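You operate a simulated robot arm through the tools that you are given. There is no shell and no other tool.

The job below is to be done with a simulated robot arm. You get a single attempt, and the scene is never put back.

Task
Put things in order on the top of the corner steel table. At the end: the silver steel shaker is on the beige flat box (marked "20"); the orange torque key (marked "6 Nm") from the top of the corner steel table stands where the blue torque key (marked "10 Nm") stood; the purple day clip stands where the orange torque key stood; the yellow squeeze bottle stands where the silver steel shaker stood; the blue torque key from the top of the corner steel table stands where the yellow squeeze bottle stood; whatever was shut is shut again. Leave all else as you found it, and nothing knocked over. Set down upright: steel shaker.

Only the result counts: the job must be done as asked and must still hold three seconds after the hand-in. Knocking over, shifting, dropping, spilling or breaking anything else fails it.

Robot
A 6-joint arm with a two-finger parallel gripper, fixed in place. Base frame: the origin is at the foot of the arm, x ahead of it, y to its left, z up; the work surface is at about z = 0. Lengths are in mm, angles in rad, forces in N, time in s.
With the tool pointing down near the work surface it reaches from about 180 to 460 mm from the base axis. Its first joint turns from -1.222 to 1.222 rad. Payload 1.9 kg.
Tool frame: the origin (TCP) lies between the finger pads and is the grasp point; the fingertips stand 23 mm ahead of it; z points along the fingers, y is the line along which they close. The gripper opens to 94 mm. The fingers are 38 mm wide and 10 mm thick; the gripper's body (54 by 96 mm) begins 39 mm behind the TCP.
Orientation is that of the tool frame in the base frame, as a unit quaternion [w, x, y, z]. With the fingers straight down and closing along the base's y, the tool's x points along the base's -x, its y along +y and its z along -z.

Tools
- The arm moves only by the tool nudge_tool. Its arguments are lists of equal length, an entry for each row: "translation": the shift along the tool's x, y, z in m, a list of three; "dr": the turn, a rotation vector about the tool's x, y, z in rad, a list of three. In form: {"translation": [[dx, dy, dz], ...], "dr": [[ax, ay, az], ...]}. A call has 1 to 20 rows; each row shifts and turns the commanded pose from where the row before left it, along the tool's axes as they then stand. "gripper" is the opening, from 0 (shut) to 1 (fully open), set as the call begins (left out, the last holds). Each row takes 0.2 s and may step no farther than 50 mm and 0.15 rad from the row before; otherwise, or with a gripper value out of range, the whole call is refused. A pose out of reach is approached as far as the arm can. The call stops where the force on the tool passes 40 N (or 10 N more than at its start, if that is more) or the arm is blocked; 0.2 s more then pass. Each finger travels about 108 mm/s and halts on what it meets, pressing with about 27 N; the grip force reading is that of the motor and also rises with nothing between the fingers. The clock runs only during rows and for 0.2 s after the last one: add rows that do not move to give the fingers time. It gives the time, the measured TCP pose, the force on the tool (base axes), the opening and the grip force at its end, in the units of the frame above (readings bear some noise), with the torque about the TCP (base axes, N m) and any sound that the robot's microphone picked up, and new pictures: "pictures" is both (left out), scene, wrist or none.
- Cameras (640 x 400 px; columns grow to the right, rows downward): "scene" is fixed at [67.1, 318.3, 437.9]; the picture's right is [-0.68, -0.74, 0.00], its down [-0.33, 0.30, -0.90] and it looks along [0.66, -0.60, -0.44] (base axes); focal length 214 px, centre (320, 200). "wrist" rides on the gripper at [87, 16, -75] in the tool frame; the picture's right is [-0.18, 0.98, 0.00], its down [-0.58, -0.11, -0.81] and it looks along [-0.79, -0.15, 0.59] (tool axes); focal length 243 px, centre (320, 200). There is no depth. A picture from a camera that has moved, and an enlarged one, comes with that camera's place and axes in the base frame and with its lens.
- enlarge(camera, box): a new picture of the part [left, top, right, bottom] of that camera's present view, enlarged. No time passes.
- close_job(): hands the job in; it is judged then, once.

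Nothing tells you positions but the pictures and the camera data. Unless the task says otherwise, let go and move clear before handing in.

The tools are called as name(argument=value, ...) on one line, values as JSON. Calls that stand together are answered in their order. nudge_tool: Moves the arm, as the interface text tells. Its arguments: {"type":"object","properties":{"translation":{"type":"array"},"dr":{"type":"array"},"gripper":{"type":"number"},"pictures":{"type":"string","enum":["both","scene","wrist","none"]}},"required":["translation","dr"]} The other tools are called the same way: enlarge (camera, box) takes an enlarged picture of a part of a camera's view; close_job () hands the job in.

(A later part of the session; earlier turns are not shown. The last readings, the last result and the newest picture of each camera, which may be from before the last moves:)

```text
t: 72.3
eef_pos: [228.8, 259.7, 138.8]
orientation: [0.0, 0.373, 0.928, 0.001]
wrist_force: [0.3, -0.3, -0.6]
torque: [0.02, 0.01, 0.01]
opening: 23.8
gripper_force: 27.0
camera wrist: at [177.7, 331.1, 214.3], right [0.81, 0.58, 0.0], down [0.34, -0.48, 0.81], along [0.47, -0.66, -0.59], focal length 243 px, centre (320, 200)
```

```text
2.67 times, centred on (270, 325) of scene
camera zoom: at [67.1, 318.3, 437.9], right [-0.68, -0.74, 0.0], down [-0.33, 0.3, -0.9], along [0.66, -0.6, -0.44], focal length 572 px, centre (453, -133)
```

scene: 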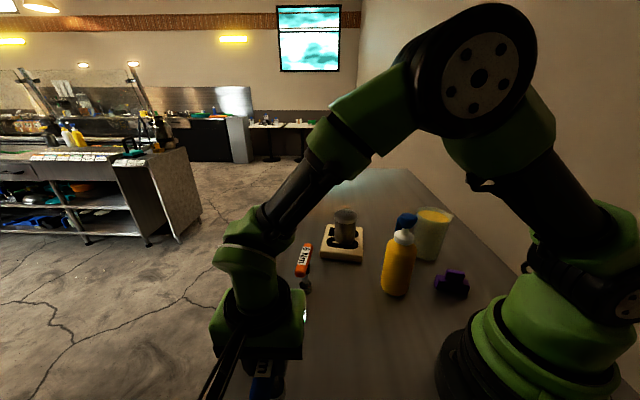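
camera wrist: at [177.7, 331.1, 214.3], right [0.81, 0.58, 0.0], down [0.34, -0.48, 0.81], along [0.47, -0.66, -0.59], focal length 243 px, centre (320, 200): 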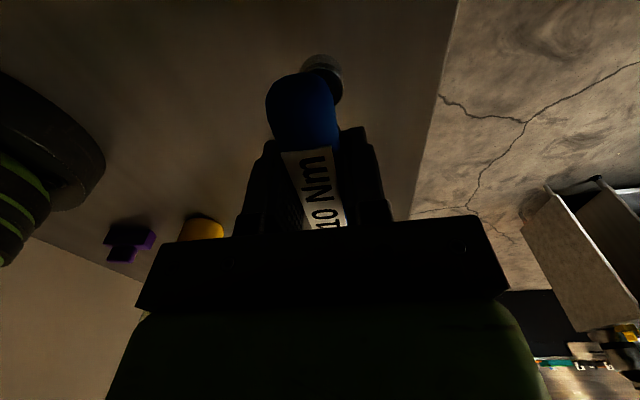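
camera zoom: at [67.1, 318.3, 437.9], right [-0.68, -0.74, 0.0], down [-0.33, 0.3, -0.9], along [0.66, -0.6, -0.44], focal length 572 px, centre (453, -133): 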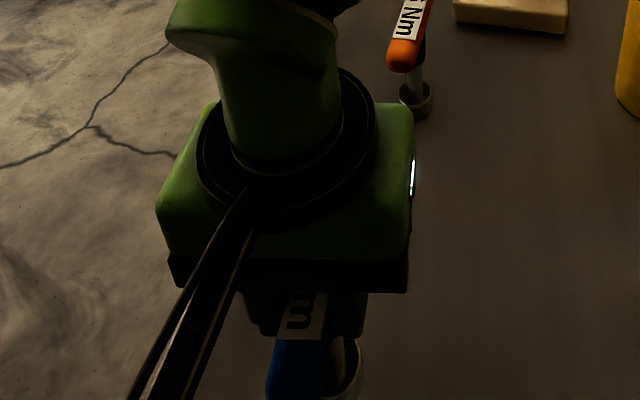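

The whole key came up. I'll carry it to the bottle's old spot at (214.5,102).

nudge_tool(translation=[[-0.004, -0.005, 0], [-0.008, -0.01, 0], [-0.012, -0.015, 0], [-0.0135, -0.017, 0], [-0.0135, -0.017, 0], [-0.0135, -0.017, 0], [-0.012, -0.015, 0], [-0.0105, -0.013, 0], [-0.0075, -0.0095, 0], [-0.0042, -0.005, 0], [0, 0, 0], [0, 0, 0]], dr=[[0, 0, 0], [0, 0, 0], [0, 0, 0], [0, 0, 0], [0, 0, 0], [0, 0, 0], [0, 0, 0], [0, 0, 0], [0, 0, 0], [0, 0, 0], [0, 0, 0], [0, 0, 0]], gripper=0)

enlarge(camera="scene", box=[260, 180, 440, 380])

enlarge(camera="wrist", box=[200, 0, 450, 240])

```text
t: 74.9
eef_pos: [213.7, 101.9, 138.3]
orientation: [0.001, 0.373, 0.928, 0.0]
wrist_force: [-0.1, 0.3, -1.5]
torque: [-0.01, 0.03, 0.02]
opening: 23.8
gripper_force: 26.8
camera wrist: at [161.9, 173.4, 213.9], right [0.81, 0.58, 0.0], down [0.34, -0.48, 0.81], along [0.47, -0.66, -0.59], focal length 243 px, centre (320, 200)
```

scene: 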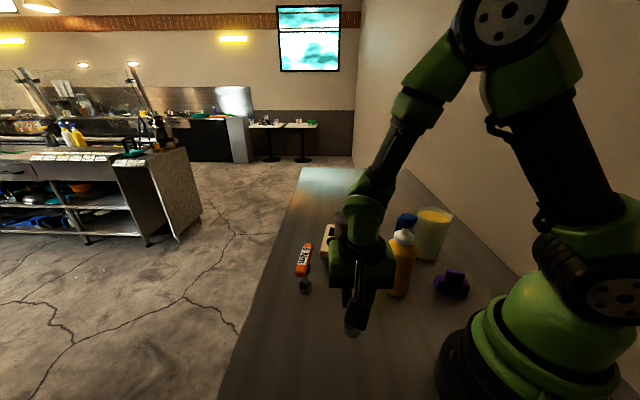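
wrist: 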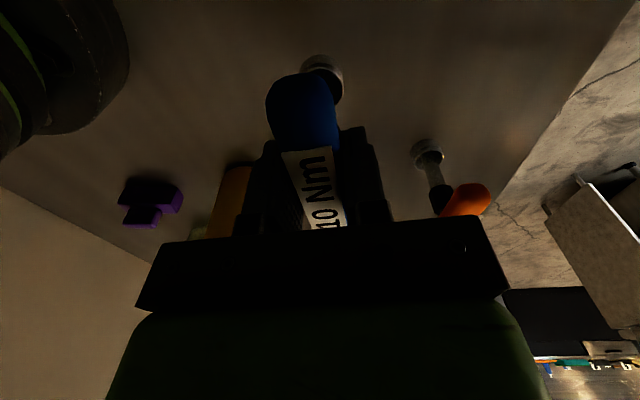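

```text
2.00 times, centred on (350, 280) of scene
camera zoom: at [67.1, 318.3, 437.9], right [-0.68, -0.74, 0.0], down [-0.33, 0.3, -0.9], along [0.66, -0.6, -0.44], focal length 429 px, centre (260, 40)
```

zoom: 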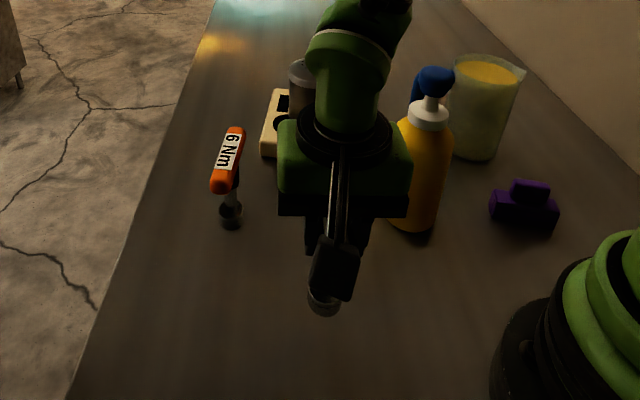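

```text
1.67 times, centred on (325, 120) of wrist
camera zoom: at [161.9, 173.4, 213.9], right [0.81, 0.58, 0.0], down [0.34, -0.48, 0.81], along [0.47, -0.66, -0.59], focal length 404 px, centre (312, 333)
```

zoom: 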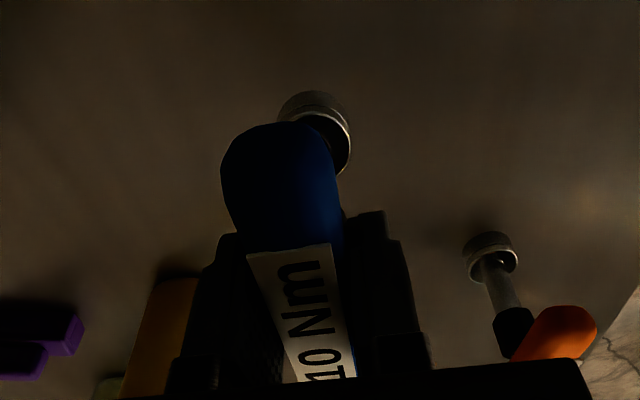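

The key is over the spot. I'll lower it and feel for the table.

nudge_tool(translation=[[0, 0, 0.008], [0, 0, 0.01], [0, 0, 0.009], [0, 0, 0.005], [0, 0, 0.002], [0, 0, 0]], dr=[[0, 0, 0], [0, 0, 0], [0, 0, 0], [0, 0, 0], [0, 0, 0], [0, 0, 0]], gripper=0, pictures="none")

nudge_tool(translation=[[0, 0, 0.0007], [0, 0, 0], [0, 0, 0]], dr=[[0, 0, 0], [0, 0, 0], [0, 0, 0]], gripper=0, pictures="none")

```text
t: 76.3
eef_pos: [213.8, 102.6, 105.7]
orientation: [0.0, 0.373, 0.928, 0.0]
wrist_force: [0.0, 0.1, -1.4]
torque: [-0.02, 0.0, 0.0]
opening: 23.6
gripper_force: 26.5
```

```text
t: 77.1
eef_pos: [214.3, 103.3, 103.9]
orientation: [0.0, 0.373, 0.928, 0.0]
wrist_force: [-0.8, -0.2, -1.7]
torque: [0.0, -0.01, 0.0]
opening: 23.5
gripper_force: 27.3
```

nudge_tool(translation=[[0, 0, 0.0007], [0, 0, 0], [0, 0, 0]], dr=[[0, 0, 0], [0, 0, 0], [0, 0, 0]], gripper=0, pictures="none")

nudge_tool(translation=[[0, 0, 0.0005], [0, 0, 0], [0, 0, 0]], dr=[[0, 0, 0], [0, 0, 0], [0, 0, 0]], gripper=0, pictures="none")

```text
t: 77.9
eef_pos: [212.9, 101.7, 103.3]
orientation: [-0.001, 0.373, 0.928, 0.0]
wrist_force: [0.7, 0.6, -1.0]
torque: [-0.01, -0.03, 0.01]
opening: 23.9
gripper_force: 27.5
```

```text
t: 78.7
eef_pos: [213.2, 103.3, 101.6]
orientation: [-0.001, 0.373, 0.928, 0.0]
wrist_force: [-0.7, 0.0, -1.6]
torque: [0.02, -0.01, 0.05]
opening: 23.9
gripper_force: 26.6
```

nudge_tool(translation=[[0, 0, 0.0005], [0, 0, 0], [0, 0, 0]], dr=[[0, 0, 0], [0, 0, 0], [0, 0, 0]], gripper=0, pictures="none")

nudge_tool(translation=[[0, 0, 0.0005], [0, 0, 0], [0, 0, 0]], dr=[[0, 0, 0], [0, 0, 0], [0, 0, 0]], gripper=0, pictures="wrist")

```text
t: 79.5
eef_pos: [214.2, 101.9, 102.0]
orientation: [0.0, 0.373, 0.928, 0.0]
wrist_force: [-0.4, -1.2, -1.8]
torque: [0.01, -0.03, 0.0]
opening: 23.6
gripper_force: 27.2
```

```text
t: 80.3
eef_pos: [212.5, 101.7, 102.4]
orientation: [0.0, 0.373, 0.928, -0.001]
wrist_force: [-1.0, 0.3, -2.4]
torque: [0.0, 0.0, 0.0]
opening: 23.4
gripper_force: 26.5
camera wrist: at [162.2, 173.2, 178.1], right [0.81, 0.58, 0.0], down [0.34, -0.48, 0.81], along [0.47, -0.66, -0.59], focal length 243 px, centre (320, 200)
```

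wrist: 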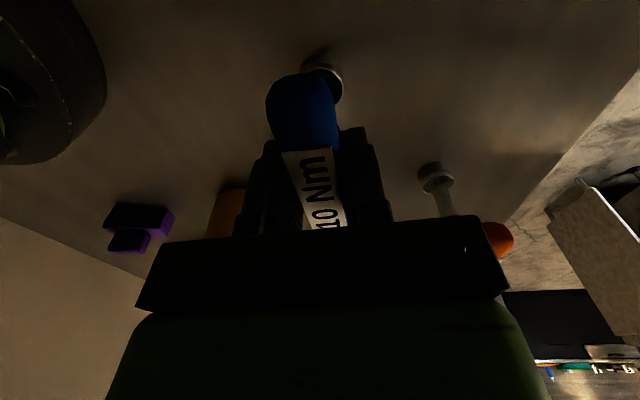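

nudge_tool(translation=[[0, 0, 0.0005], [0, 0, 0], [0, 0, 0]], dr=[[0, 0, 0], [0, 0, 0], [0, 0, 0]], gripper=0, pictures="none")

nudge_tool(translation=[[0, 0, 0.0003], [0, 0, 0], [0, 0, 0]], dr=[[0, 0, 0], [0, 0, 0], [0, 0, 0]], gripper=0, pictures="none")

```text
t: 81.1
eef_pos: [213.4, 101.6, 101.0]
orientation: [0.001, 0.373, 0.928, 0.001]
wrist_force: [-1.8, -0.1, 16.7]
torque: [0.06, 0.29, -0.01]
opening: 23.7
gripper_force: 26.9
```

```text
t: 81.9
eef_pos: [214.1, 103.2, 101.9]
orientation: [0.0, 0.374, 0.927, 0.001]
wrist_force: [-3.0, -5.1, 38.5]
torque: [-0.12, 0.07, 0.02]
opening: 23.6
gripper_force: 27.1
```

Contact. I'll back off slightly and release.

nudge_tool(translation=[[0, 0, -0.0007], [0, 0, 0], [0, 0, 0]], dr=[[0, 0, 0], [0, 0, 0], [0, 0, 0]], gripper=0, pictures="none")

nudge_tool(translation=[[0, 0, 0], [0, 0, 0], [0, 0, 0]], dr=[[0, 0, 0], [0, 0, 0], [0, 0, 0]], gripper=0.6, pictures="both")

enlarge(camera="wrist", box=[200, 0, 450, 240])

```text
t: 82.7
eef_pos: [214.7, 102.9, 100.8]
orientation: [0.0, 0.373, 0.928, -0.001]
wrist_force: [0.3, -0.2, -1.5]
torque: [0.0, 0.04, 0.0]
opening: 23.8
gripper_force: 27.1
```

```text
t: 83.5
eef_pos: [213.6, 102.2, 102.0]
orientation: [-0.001, 0.373, 0.928, 0.0]
wrist_force: [-0.5, -0.7, 0.5]
torque: [-0.01, -0.03, 0.01]
opening: 56.7
gripper_force: 0.0
camera wrist: at [162.4, 173.8, 177.3], right [0.81, 0.58, 0.0], down [0.34, -0.48, 0.81], along [0.47, -0.66, -0.59], focal length 243 px, centre (320, 200)
```

scene: 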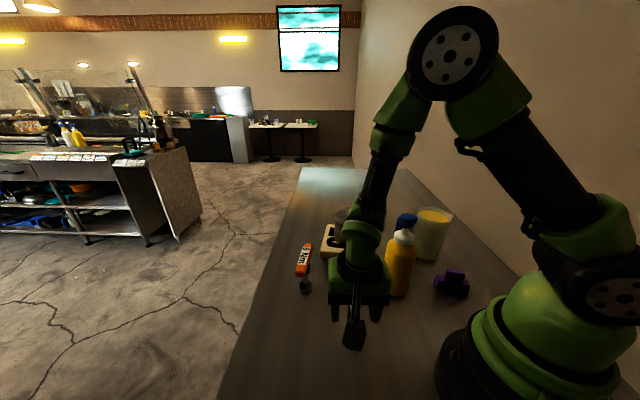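
wrist: 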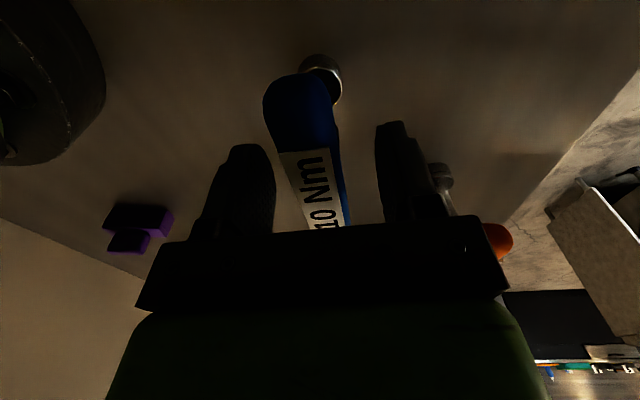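

```text
1.67 times, centred on (325, 120) of wrist
camera zoom: at [162.4, 173.8, 177.3], right [0.81, 0.58, 0.0], down [0.34, -0.48, 0.81], along [0.47, -0.66, -0.59], focal length 404 px, centre (312, 333)
```

zoom: 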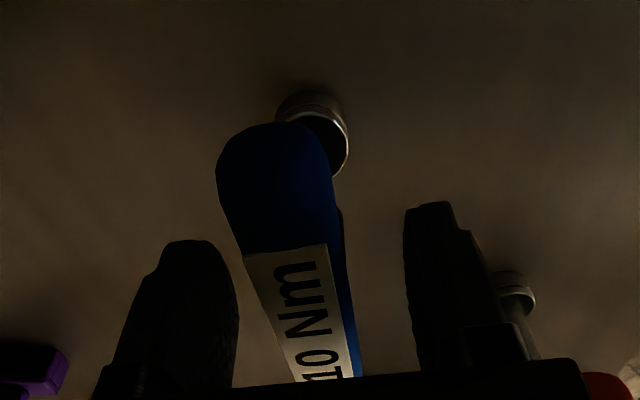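

The blue key is standing on its own. I'll rise clear and go over the orange key.

nudge_tool(translation=[[0, 0, 0], [0, 0, -0.02], [0, 0, -0.035], [0, 0, -0.045], [-0.0246, 0.0197, 0], [-0.0246, 0.0197, 0], [-0.0246, 0.0197, 0], [-0.0246, 0.0197, 0], [-0.0246, 0.0197, 0], [0, 0, 0], [0, 0, 0]], dr=[[0, 0, 0], [0, 0, 0], [0, 0, 0], [0, 0, 0], [0, 0, 0], [0, 0, 0], [0, 0, 0], [0, 0, 0], [0, 0, 0], [0, 0, 0.075], [0, 0, 0]], gripper=1)

enlarge(camera="wrist", box=[200, 0, 450, 200])

enlarge(camera="scene", box=[260, 180, 440, 380])

```text
t: 85.9
eef_pos: [370.7, 87.6, 201.8]
orientation: [0.0, 0.407, 0.913, 0.0]
wrist_force: [0.0, 0.9, 0.0]
torque: [0.0, 0.02, 0.0]
opening: 93.8
gripper_force: 0.1
camera wrist: at [324.9, 162.8, 277.8], right [0.85, 0.52, 0.0], down [0.31, -0.51, 0.81], along [0.42, -0.69, -0.59], focal length 243 px, centre (320, 200)
```

scene: 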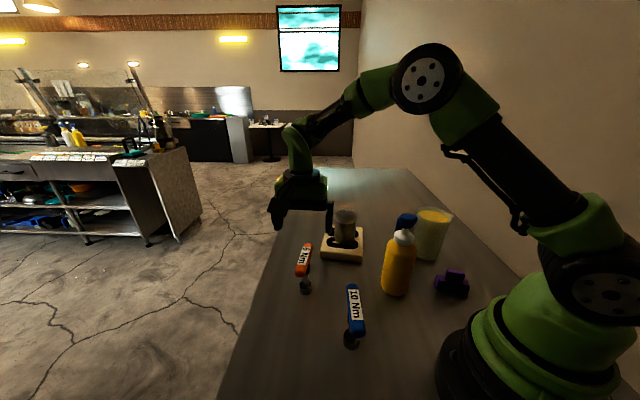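
wrist: 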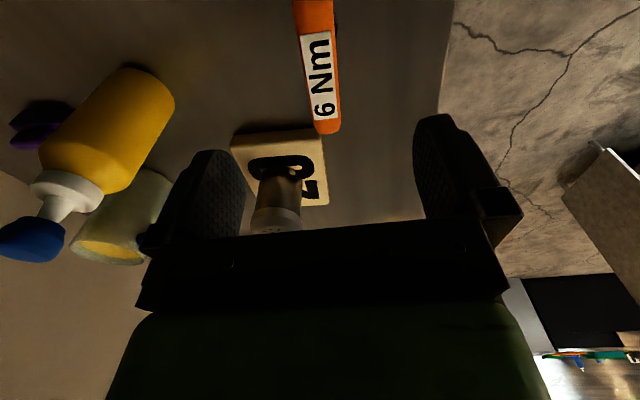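

```text
2.00 times, centred on (325, 100) of wrist
camera zoom: at [324.9, 162.8, 277.8], right [0.85, 0.52, 0.0], down [0.31, -0.51, 0.81], along [0.42, -0.69, -0.59], focal length 485 px, centre (310, 400)
```

zoom: 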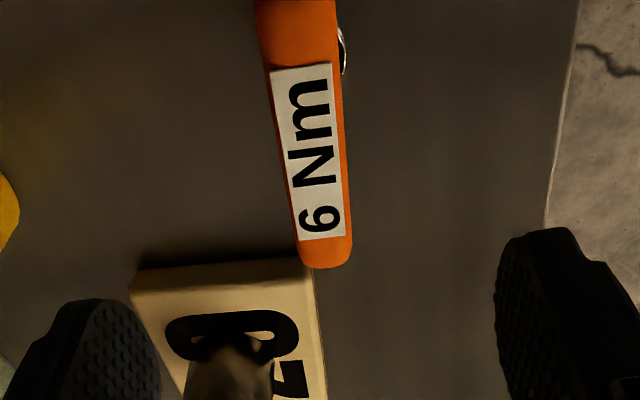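

```text
2.00 times, centred on (350, 280) of scene
camera zoom: at [67.1, 318.3, 437.9], right [-0.68, -0.74, 0.0], down [-0.33, 0.3, -0.9], along [0.66, -0.6, -0.44], focal length 429 px, centre (260, 40)
```

zoom: 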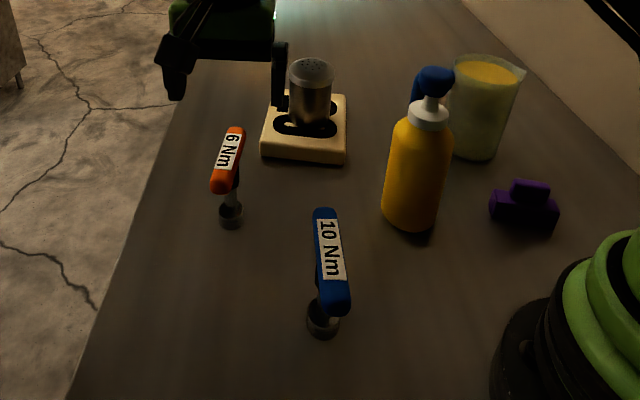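

The blue key stands at about (214.5,100.5), as wanted. The orange handle is nearly aligned under the tool. I'll trim the alignment and descend partway.

nudge_tool(translation=[[0.0012, 0.0012, 0.02], [0, 0, 0.025], [0, 0, 0.025], [0, 0, 0]], dr=[[0, 0, 0.03], [0, 0, 0], [0, 0, 0], [0, 0, 0]], gripper=1)

enlarge(camera="wrist", box=[200, 0, 450, 240])

```text
t: 86.9
eef_pos: [370.4, 89.1, 128.9]
orientation: [0.0, 0.421, 0.907, 0.0]
wrist_force: [-0.5, 0.0, -0.6]
torque: [0.01, -0.03, 0.0]
opening: 94.0
gripper_force: 0.0
camera wrist: at [327.5, 165.8, 205.2], right [0.87, 0.49, 0.0], down [0.29, -0.52, 0.81], along [0.4, -0.7, -0.59], focal length 243 px, centre (320, 200)
```

scene: 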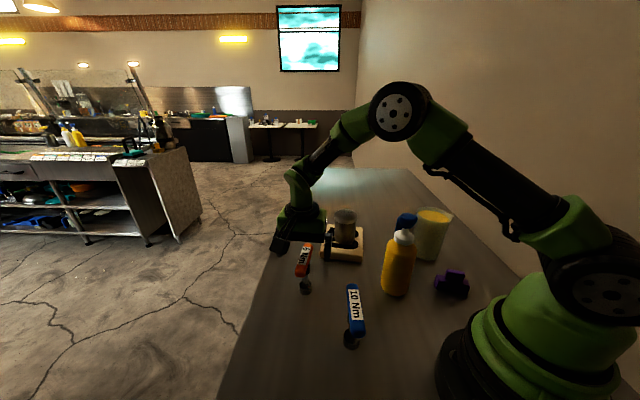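
wrist: 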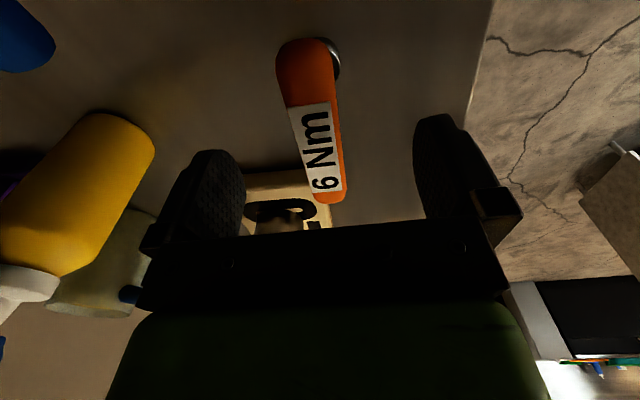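

```text
1.67 times, centred on (325, 120) of wrist
camera zoom: at [327.5, 165.8, 205.2], right [0.87, 0.49, 0.0], down [0.29, -0.52, 0.81], along [0.4, -0.7, -0.59], focal length 404 px, centre (312, 333)
```

zoom: 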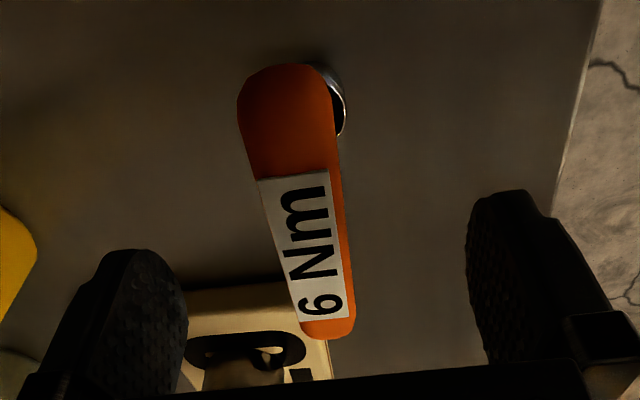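

nudge_tool(translation=[[-0.001, 0, 0.01], [0, 0, 0.01], [0, 0, 0.0075], [0, 0, 0]], dr=[[0, 0, 0.03], [0, 0, 0], [0, 0, 0], [0, 0, 0]], gripper=1, pictures="wrist")

enlarge(camera="wrist", box=[200, 0, 450, 240])

```text
t: 87.9
eef_pos: [370.1, 87.6, 102.8]
orientation: [0.0, 0.434, 0.901, 0.001]
wrist_force: [-0.6, -0.1, 0.3]
torque: [0.0, 0.01, -0.02]
opening: 94.3
gripper_force: 0.1
camera wrist: at [329.6, 165.7, 179.0], right [0.88, 0.47, 0.0], down [0.28, -0.52, 0.81], along [0.38, -0.71, -0.59], focal length 243 px, centre (320, 200)
```

wrist: 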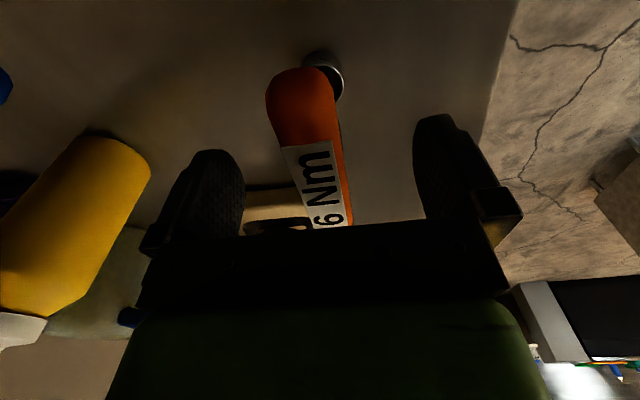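

```text
1.67 times, centred on (325, 120) of wrist
camera zoom: at [329.6, 165.7, 179.0], right [0.88, 0.47, 0.0], down [0.28, -0.52, 0.81], along [0.38, -0.71, -0.59], focal length 404 px, centre (312, 333)
```

zoom: 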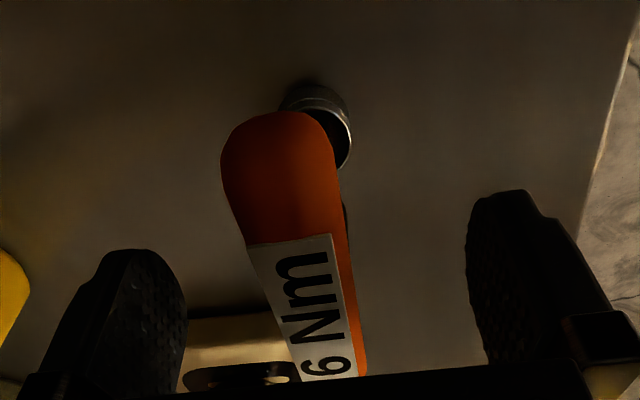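

The view matches the blue grasp almost exactly. I'm closing on the orange handle.

nudge_tool(translation=[[0, 0, 0.0015], [0, 0, 0], [0, 0, 0]], dr=[[0, 0, 0], [0, 0, 0], [0, 0, 0]], gripper=0.35, pictures="none")

nudge_tool(translation=[[0, 0, 0], [0, 0, 0], [0, 0, 0]], dr=[[0, 0, 0], [0, 0, 0], [0, 0, 0]], gripper=0, pictures="both")

enlarge(camera="wrist", box=[200, 0, 450, 240])

```text
t: 88.7
eef_pos: [371.9, 88.1, 101.8]
orientation: [0.0, 0.435, 0.901, 0.001]
wrist_force: [0.2, -0.7, 0.3]
torque: [-0.01, -0.01, 0.0]
opening: 32.8
gripper_force: 0.1
```

```text
t: 89.5
eef_pos: [371.6, 88.8, 102.1]
orientation: [0.0, 0.435, 0.901, 0.0]
wrist_force: [-0.3, 0.2, -0.4]
torque: [0.04, 0.06, 0.05]
opening: 23.5
gripper_force: 27.3
camera wrist: at [330.5, 166.5, 177.7], right [0.88, 0.47, 0.0], down [0.28, -0.52, 0.81], along [0.38, -0.71, -0.59], focal length 243 px, centre (320, 200)
```

scene: 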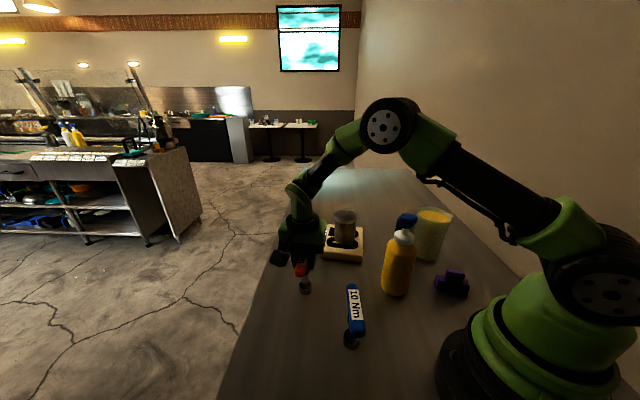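
wrist: 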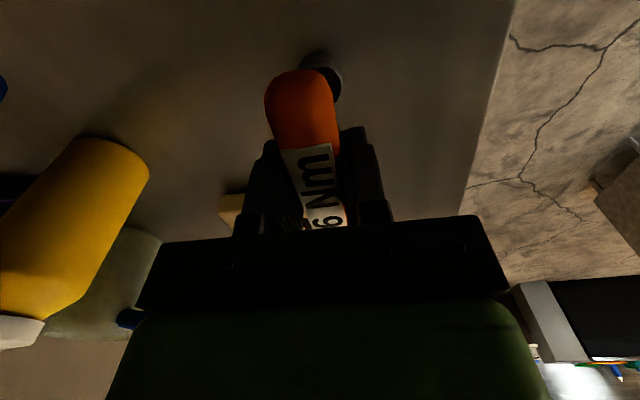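

```text
1.67 times, centred on (325, 120) of wrist
camera zoom: at [330.5, 166.5, 177.7], right [0.88, 0.47, 0.0], down [0.28, -0.52, 0.81], along [0.38, -0.71, -0.59], focal length 404 px, centre (312, 333)
```

zoom: 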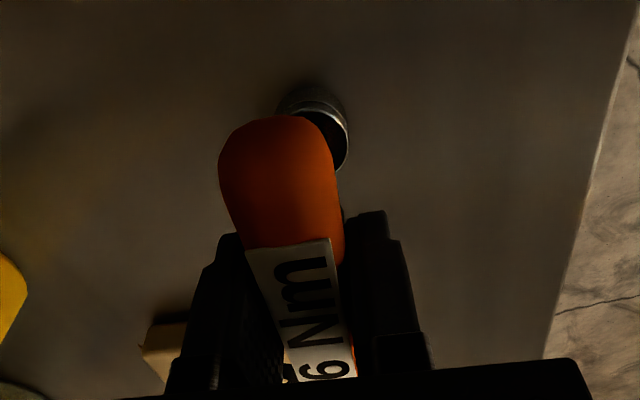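

The orange key is held. I'll lift it and check.

nudge_tool(translation=[[0, 0, -0.004], [0, 0, -0.008], [0, 0, -0.014], [0, 0, -0.014], [0, 0, 0], [0, 0, 0]], dr=[[0, 0, 0], [0, 0, 0], [0, 0, 0], [0, 0, 0], [0, 0, 0], [0, 0, 0]], gripper=0)

enlarge(camera="scene", box=[250, 180, 410, 380])

```text
t: 90.9
eef_pos: [371.1, 88.3, 142.3]
orientation: [-0.001, 0.434, 0.901, 0.0]
wrist_force: [1.5, -0.5, -1.2]
torque: [0.0, -0.01, 0.05]
opening: 23.9
gripper_force: 27.1
camera wrist: at [330.0, 166.4, 218.0], right [0.88, 0.47, 0.0], down [0.28, -0.52, 0.81], along [0.38, -0.71, -0.59], focal length 243 px, centre (320, 200)
```

scene: 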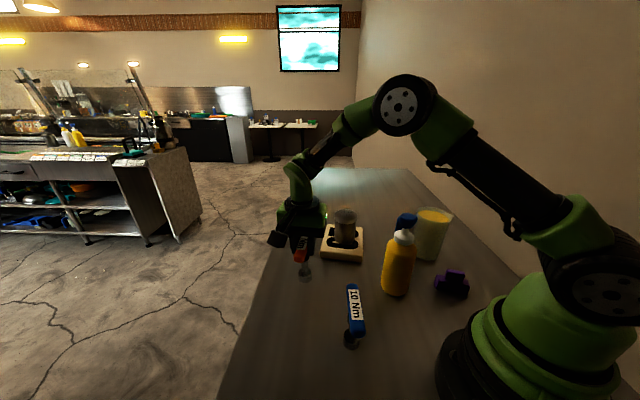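
wrist: 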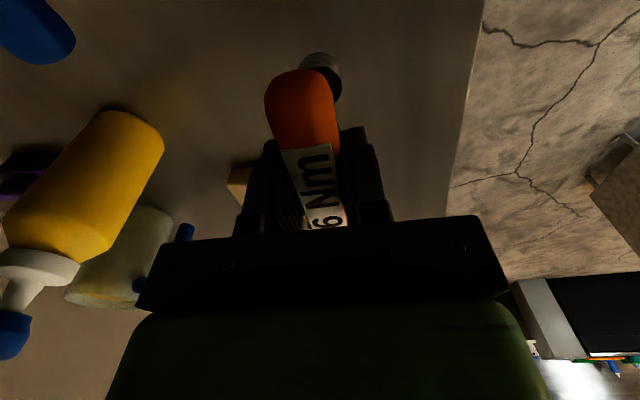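

```text
2.00 times, centred on (330, 280) of scene
camera zoom: at [67.1, 318.3, 437.9], right [-0.68, -0.74, 0.0], down [-0.33, 0.3, -0.9], along [0.66, -0.6, -0.44], focal length 429 px, centre (300, 40)
```

zoom: 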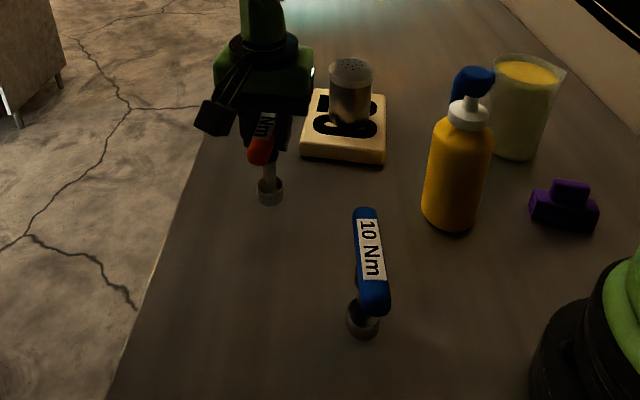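

The orange key is lifted cleanly. I'll carry it to the blue key's old spot at (228.5,258.8).

nudge_tool(translation=[[0, 0, 0], [0.0066, 0.0007, 0], [0.0133, 0.0014, 0], [0.0199, 0.0021, 0], [0.0244, 0.0025, 0], [0.0244, 0.0025, 0], [0.0244, 0.0025, 0], [0.0244, 0.0025, 0], [0.0244, 0.0025, 0], [0.0221, 0.0023, 0], [0.0177, 0.0018, 0], [0.0133, 0.0014, 0], [0.0066, 0.0007, 0], [0, 0, 0], [0, 0, 0]], dr=[[0, 0, -0.13], [0, 0, 0], [0, 0, 0], [0, 0, 0], [0, 0, 0], [0, 0, 0], [0, 0, 0], [0, 0, 0], [0, 0, 0], [0, 0, 0], [0, 0, 0], [0, 0, 0], [0, 0, 0], [0, 0, 0], [0, 0, 0]], gripper=0)

enlarge(camera="wrist", box=[200, 0, 450, 240])

```text
t: 94.1
eef_pos: [228.1, 259.7, 143.4]
orientation: [0.0, 0.376, 0.927, -0.001]
wrist_force: [0.3, -0.6, -0.7]
torque: [-0.02, -0.03, -0.01]
opening: 23.7
gripper_force: 27.2
camera wrist: at [177.1, 331.6, 218.8], right [0.82, 0.58, 0.0], down [0.34, -0.48, 0.81], along [0.47, -0.66, -0.59], focal length 243 px, centre (320, 200)
```

scene: 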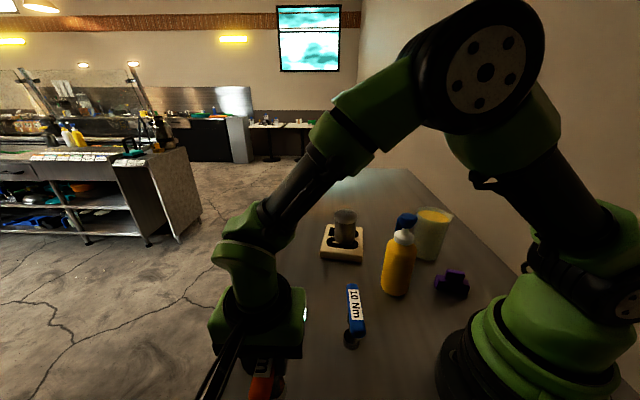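
wrist: 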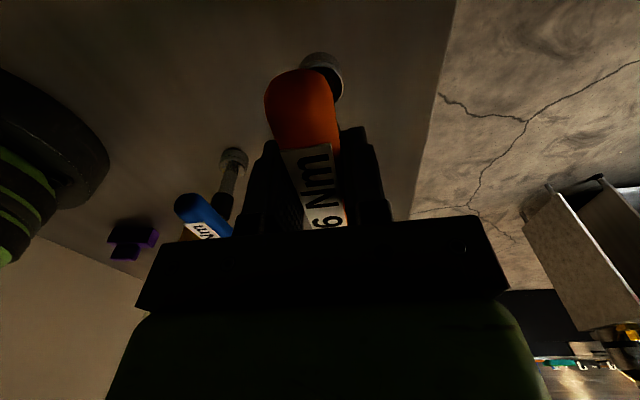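

```text
1.67 times, centred on (325, 120) of wrist
camera zoom: at [177.1, 331.6, 218.8], right [0.82, 0.58, 0.0], down [0.34, -0.48, 0.81], along [0.47, -0.66, -0.59], focal length 404 px, centre (312, 333)
```

zoom: 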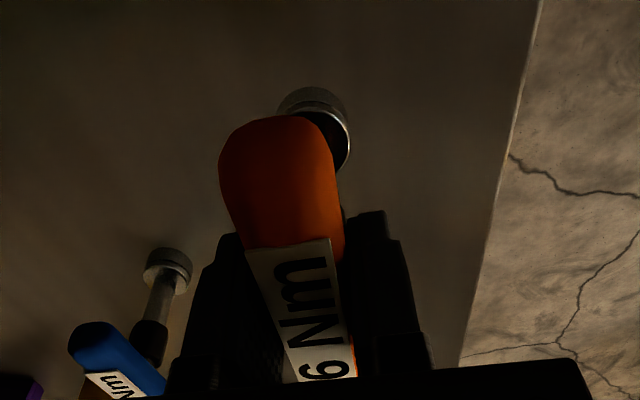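

It's over the spot. I'll lower to the table.

nudge_tool(translation=[[0, -0.0006, 0.008], [0, 0, 0.012], [0, 0, 0.011], [0, 0, 0.006], [0, 0, 0.002], [0, 0, 0]], dr=[[0, 0, 0], [0, 0, 0], [0, 0, 0], [0, 0, 0], [0, 0, 0], [0, 0, 0]], gripper=0, pictures="wrist")

nudge_tool(translation=[[0, 0, 0.0006], [0, 0, 0], [0, 0, 0]], dr=[[0, 0, 0], [0, 0, 0], [0, 0, 0]], gripper=0, pictures="none")

```text
t: 95.5
eef_pos: [228.6, 257.9, 102.5]
orientation: [0.0, 0.376, 0.927, 0.0]
wrist_force: [-0.1, 0.2, -1.7]
torque: [0.0, 0.01, -0.02]
opening: 23.7
gripper_force: 27.4
camera wrist: at [177.7, 330.6, 178.1], right [0.82, 0.58, 0.0], down [0.34, -0.48, 0.81], along [0.47, -0.66, -0.59], focal length 243 px, centre (320, 200)
```

wrist: 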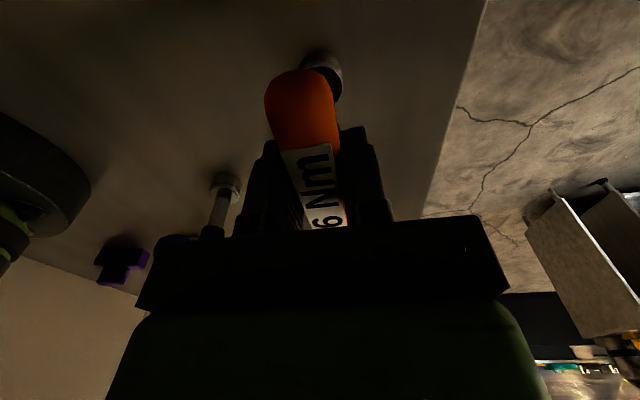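

```text
t: 96.3
eef_pos: [229.7, 259.7, 101.7]
orientation: [0.001, 0.375, 0.927, 0.0]
wrist_force: [-2.5, -2.9, 7.5]
torque: [-0.25, 0.02, -0.01]
opening: 23.8
gripper_force: 26.7
```

It's in light contact with the table. I'm releasing.

nudge_tool(translation=[[0, 0, -0.0002], [0, 0, 0], [0, 0, 0]], dr=[[0, 0, 0], [0, 0, 0], [0, 0, 0]], gripper=0.6, pictures="both")

enlarge(camera="wrist", box=[200, 0, 450, 240])

```text
t: 97.1
eef_pos: [229.2, 258.9, 102.3]
orientation: [0.0, 0.376, 0.927, 0.0]
wrist_force: [-0.8, 0.3, -0.4]
torque: [0.02, 0.01, -0.01]
opening: 56.2
gripper_force: 0.1
camera wrist: at [177.9, 330.6, 178.2], right [0.82, 0.58, 0.0], down [0.34, -0.48, 0.81], along [0.47, -0.66, -0.59], focal length 243 px, centre (320, 200)
```

scene: 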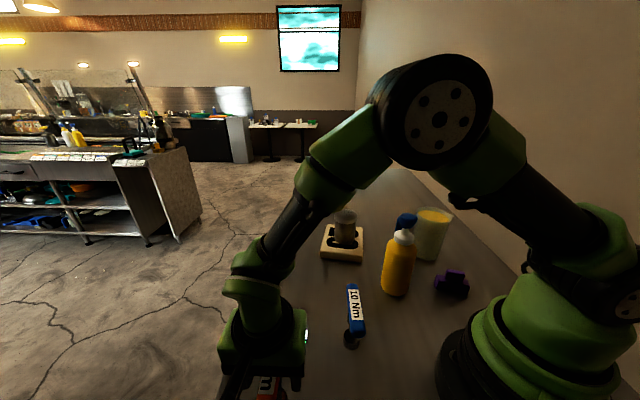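
wrist: 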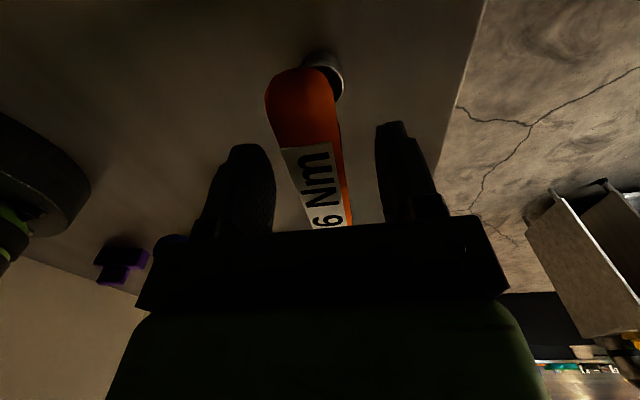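

```text
1.67 times, centred on (325, 120) of wrist
camera zoom: at [177.9, 330.6, 178.2], right [0.82, 0.58, 0.0], down [0.34, -0.48, 0.81], along [0.47, -0.66, -0.59], focal length 404 px, centre (312, 333)
```

zoom: 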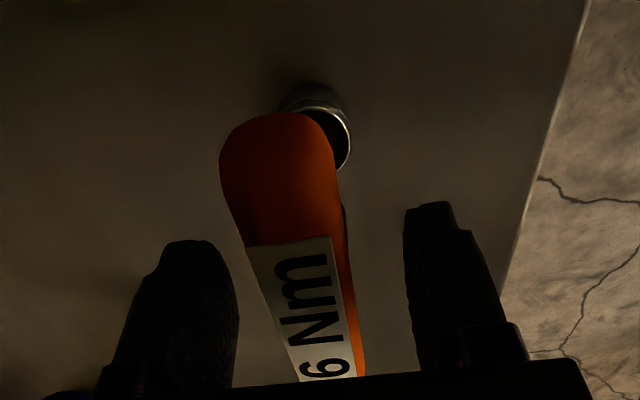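

The orange key stands at the blue one's old spot. Next is the purple clip: rise, turn the fingers across its bar, and travel high so I clear the bottle.

nudge_tool(translation=[[0, 0, 0], [0, 0, -0.025], [0, 0, -0.045], [0, 0, -0.05], [0, 0, -0.048], [0, 0, 0], [0, 0, 0], [0, 0, 0], [0, 0, 0], [0, 0, 0], [0, 0, 0], [0, 0, 0], [0, 0, 0], [0, 0, 0], [0, 0, 0], [0, 0, 0]], dr=[[0, 0, 0], [0, 0, 0], [0, 0, 0], [0, 0, 0], [0, 0, 0], [0, 0, -0.1363], [0, 0, -0.1363], [0, 0, -0.1363], [0, 0, -0.1363], [0, 0, -0.1363], [0, 0, -0.1363], [0, 0, -0.1363], [0, 0, -0.1363], [0, 0, -0.1363], [0, 0, -0.1363], [0, 0, 0]], gripper=1)

enlarge(camera="scene", box=[200, 200, 480, 400])

```text
t: 100.5
eef_pos: [228.2, 258.3, 272.0]
orientation: [-0.001, -0.293, 0.956, 0.0]
wrist_force: [0.5, -0.4, 0.9]
torque: [0.01, 0.01, -0.05]
opening: 94.0
gripper_force: 0.1
camera wrist: at [147.8, 223.6, 347.1], right [-0.4, 0.92, 0.0], down [0.54, 0.24, 0.81], along [0.74, 0.32, -0.59], focal length 243 px, centre (320, 200)
```

scene: 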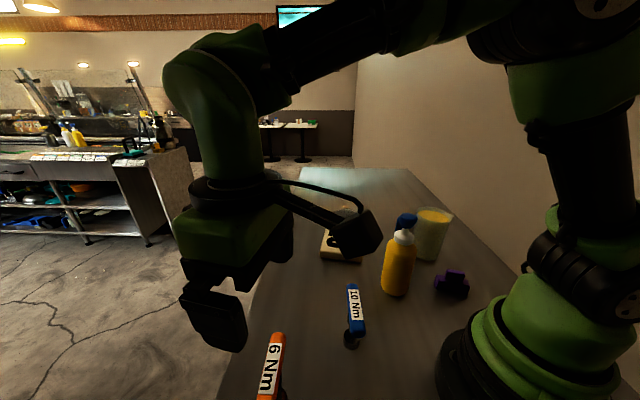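
wrist: 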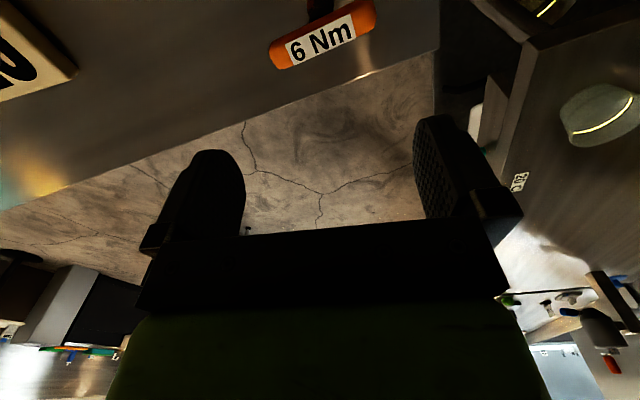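

```text
2.00 times, centred on (340, 300) of scene
camera zoom: at [67.1, 318.3, 437.9], right [-0.68, -0.74, 0.0], down [-0.33, 0.3, -0.9], along [0.66, -0.6, -0.44], focal length 429 px, centre (280, 0)
```

zoom: 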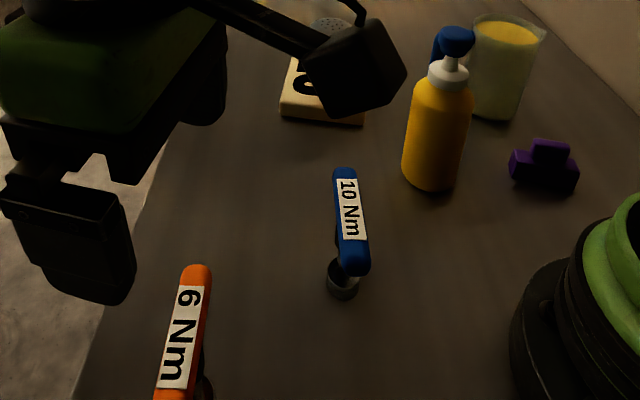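

Orange stands where blue was. Now I'll move high over to the clip.

nudge_tool(translation=[[0.0233, -0.03635, 0], [0.0233, -0.03635, 0], [0.0233, -0.03635, 0], [0.0233, -0.03635, 0], [0.0233, -0.03635, 0], [0.0233, -0.03635, 0], [0.0369, -0.0183, 0], [0.0369, -0.0183, 0], [0.0369, -0.0183, 0], [0.0369, -0.0183, 0], [0.0369, -0.0183, 0], [0, 0, 0.02], [0, 0, 0.02], [0, 0, 0.02], [0, 0, 0]], dr=[[0, 0, 0], [0, 0, 0], [0, 0, 0], [0, 0, 0], [0, 0, 0], [0, 0, 0], [0, 0, 0], [0, 0, 0], [0, 0, 0], [0, 0, 0], [0, 0, 0], [0, 0, 0], [0, 0, 0], [0, 0, 0], [0, 0, 0]], gripper=1)

enlarge(camera="wrist", box=[200, 0, 450, 200])

enlarge(camera="scene", box=[370, 160, 520, 320])

```text
t: 103.7
eef_pos: [135.3, -179.8, 210.8]
orientation: [0.0, -0.293, 0.956, 0.001]
wrist_force: [-0.3, 0.0, -0.4]
torque: [0.01, 0.03, -0.01]
opening: 93.8
gripper_force: 0.0
camera wrist: at [53.9, -215.1, 286.6], right [-0.4, 0.92, 0.0], down [0.54, 0.23, 0.81], along [0.74, 0.32, -0.59], focal length 243 px, centre (320, 200)
```

scene: 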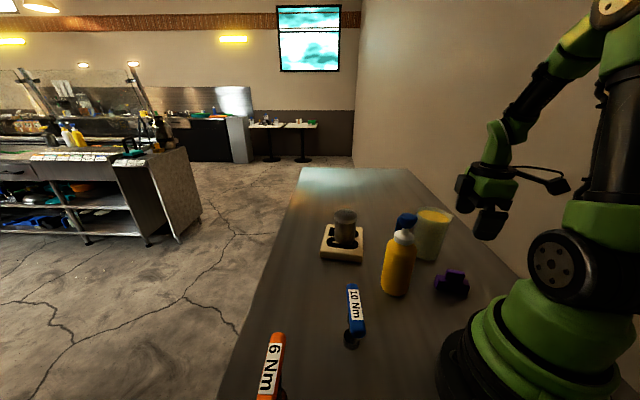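
wrist: 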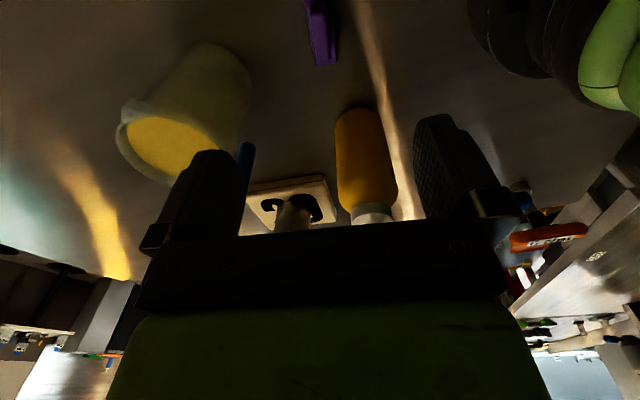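

```text
2.00 times, centred on (325, 100) of wrist
camera zoom: at [53.9, -215.1, 286.6], right [-0.4, 0.92, 0.0], down [0.54, 0.23, 0.81], along [0.74, 0.32, -0.59], focal length 485 px, centre (310, 400)
```

zoom: 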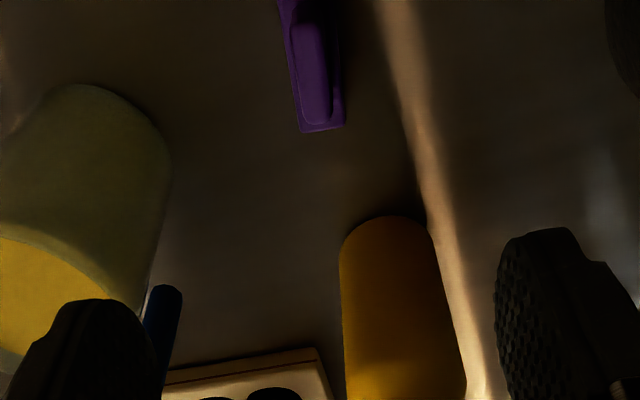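

```text
2.50 times, centred on (445, 240) of scene
camera zoom: at [67.1, 318.3, 437.9], right [-0.68, -0.74, 0.0], down [-0.33, 0.3, -0.9], along [0.66, -0.6, -0.44], focal length 536 px, centre (8, 100)
```

zoom: 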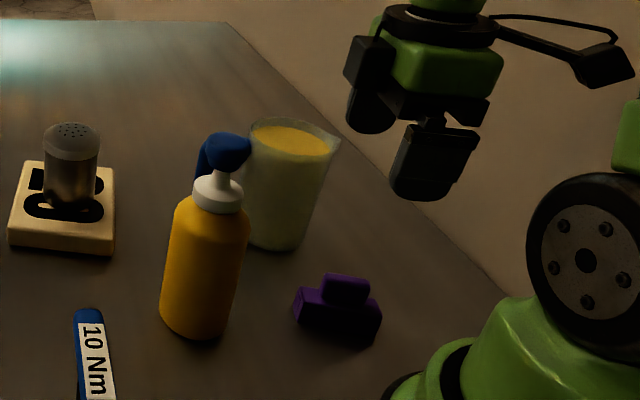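

The clip is below and nearly in line with the tool. I'll trim and descend to get a better look.

nudge_tool(translation=[[0.002, 0.0014, 0.025], [0, 0, 0.035], [0, 0, 0.04], [0, 0, 0]], dr=[[0, 0, 0], [0, 0, 0], [0, 0, 0], [0, 0, 0]], gripper=1)

enlarge(camera="wrist", box=[220, 0, 420, 160])

```text
t: 104.7
eef_pos: [130.4, -180.0, 110.6]
orientation: [0.0, -0.293, 0.956, 0.0]
wrist_force: [0.2, -0.6, 0.0]
torque: [-0.01, 0.01, 0.0]
opening: 94.2
gripper_force: 0.1
camera wrist: at [49.6, -215.3, 186.2], right [-0.4, 0.92, 0.0], down [0.54, 0.23, 0.81], along [0.74, 0.32, -0.59], focal length 243 px, centre (320, 200)
```

scene: 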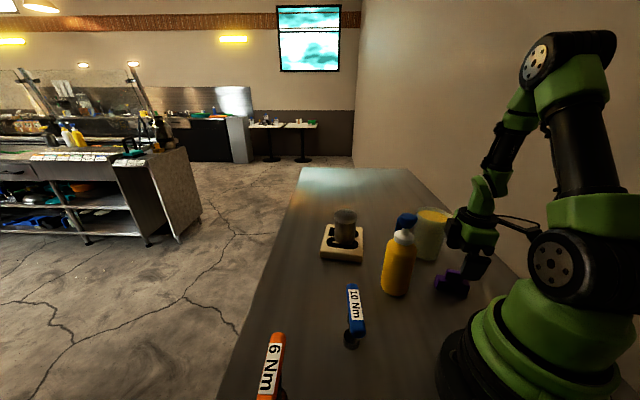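
wrist: 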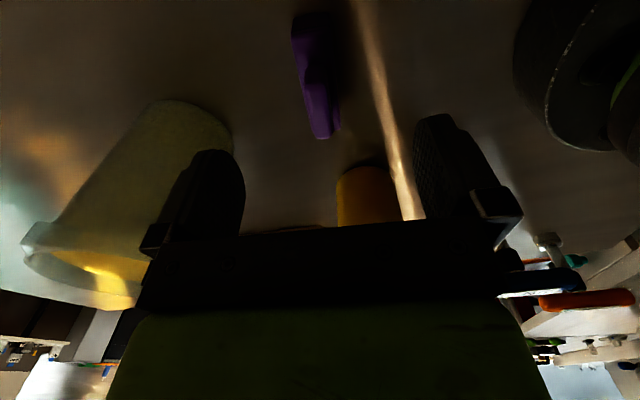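

```text
2.50 times, centred on (320, 80) of wrist
camera zoom: at [49.6, -215.3, 186.2], right [-0.4, 0.92, 0.0], down [0.54, 0.23, 0.81], along [0.74, 0.32, -0.59], focal length 606 px, centre (320, 500)
```

zoom: 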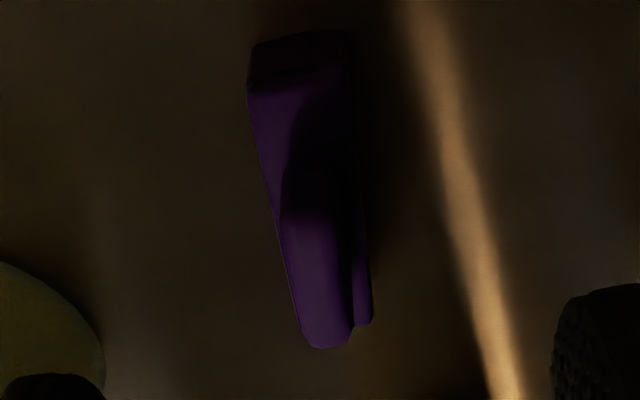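

The clip bar is centred and within about 2° of the fingers. I'll lower to grip it.

nudge_tool(translation=[[0.0015, 0, 0.02], [0, 0, 0.02], [0, 0, 0.015], [0, 0, 0]], dr=[[0, 0, 0.02], [0, 0, 0], [0, 0, 0], [0, 0, 0]], gripper=1)

enlarge(camera="wrist", box=[200, 0, 450, 240])

enlarge(camera="scene", box=[400, 190, 520, 320])

```text
t: 105.7
eef_pos: [128.6, -181.8, 57.9]
orientation: [0.0, -0.284, 0.959, -0.001]
wrist_force: [0.2, -0.1, 0.5]
torque: [0.03, 0.01, 0.01]
opening: 94.0
gripper_force: 0.0
camera wrist: at [46.9, -215.0, 132.8], right [-0.38, 0.93, 0.0], down [0.55, 0.22, 0.81], along [0.75, 0.31, -0.59], focal length 243 px, centre (320, 200)
```

scene: 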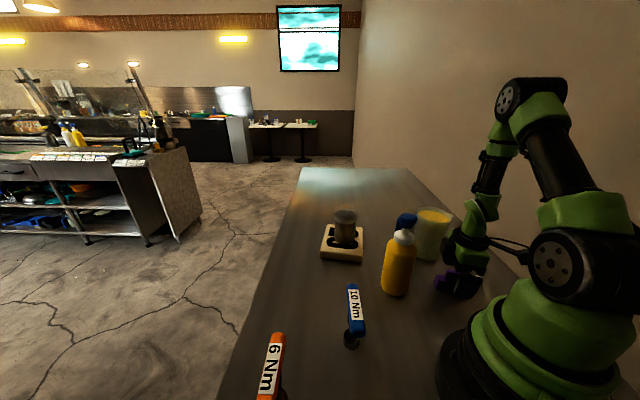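
wrist: 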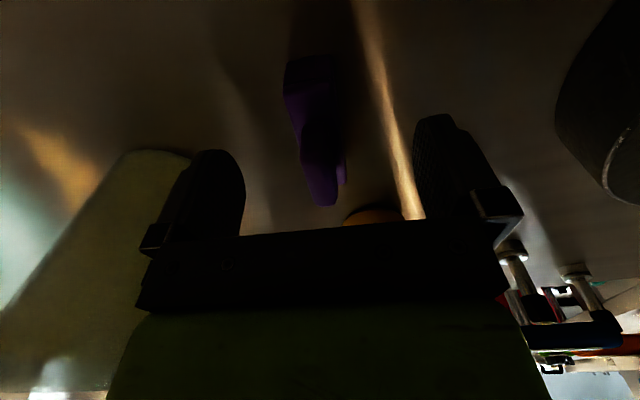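

```text
1.67 times, centred on (325, 120) of wrist
camera zoom: at [46.9, -215.0, 132.8], right [-0.38, 0.93, 0.0], down [0.55, 0.22, 0.81], along [0.75, 0.31, -0.59], focal length 404 px, centre (312, 333)
```

zoom: 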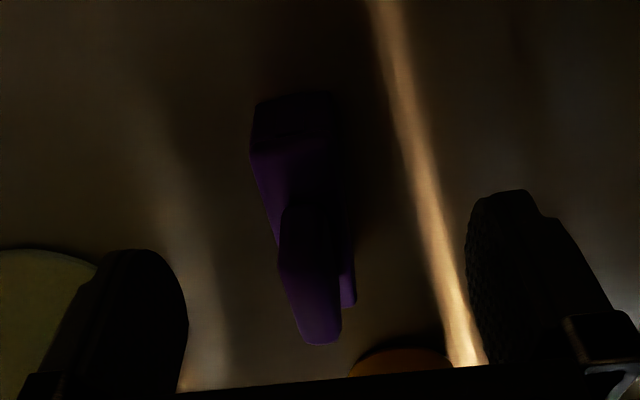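

```text
3.08 times, centred on (460, 255) of scene
camera zoom: at [67.1, 318.3, 437.9], right [-0.68, -0.74, 0.0], down [-0.33, 0.3, -0.9], along [0.66, -0.6, -0.44], focal length 660 px, centre (-111, 31)
```

zoom: 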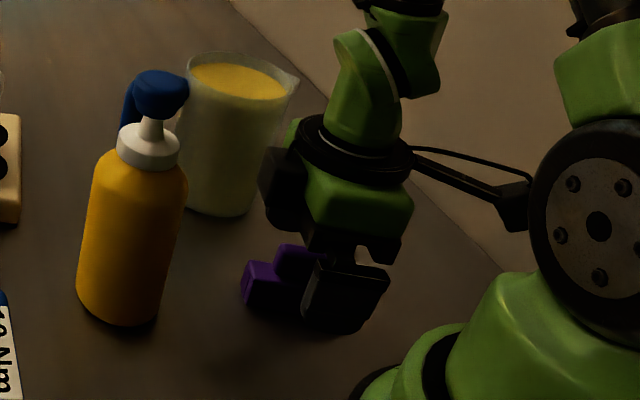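

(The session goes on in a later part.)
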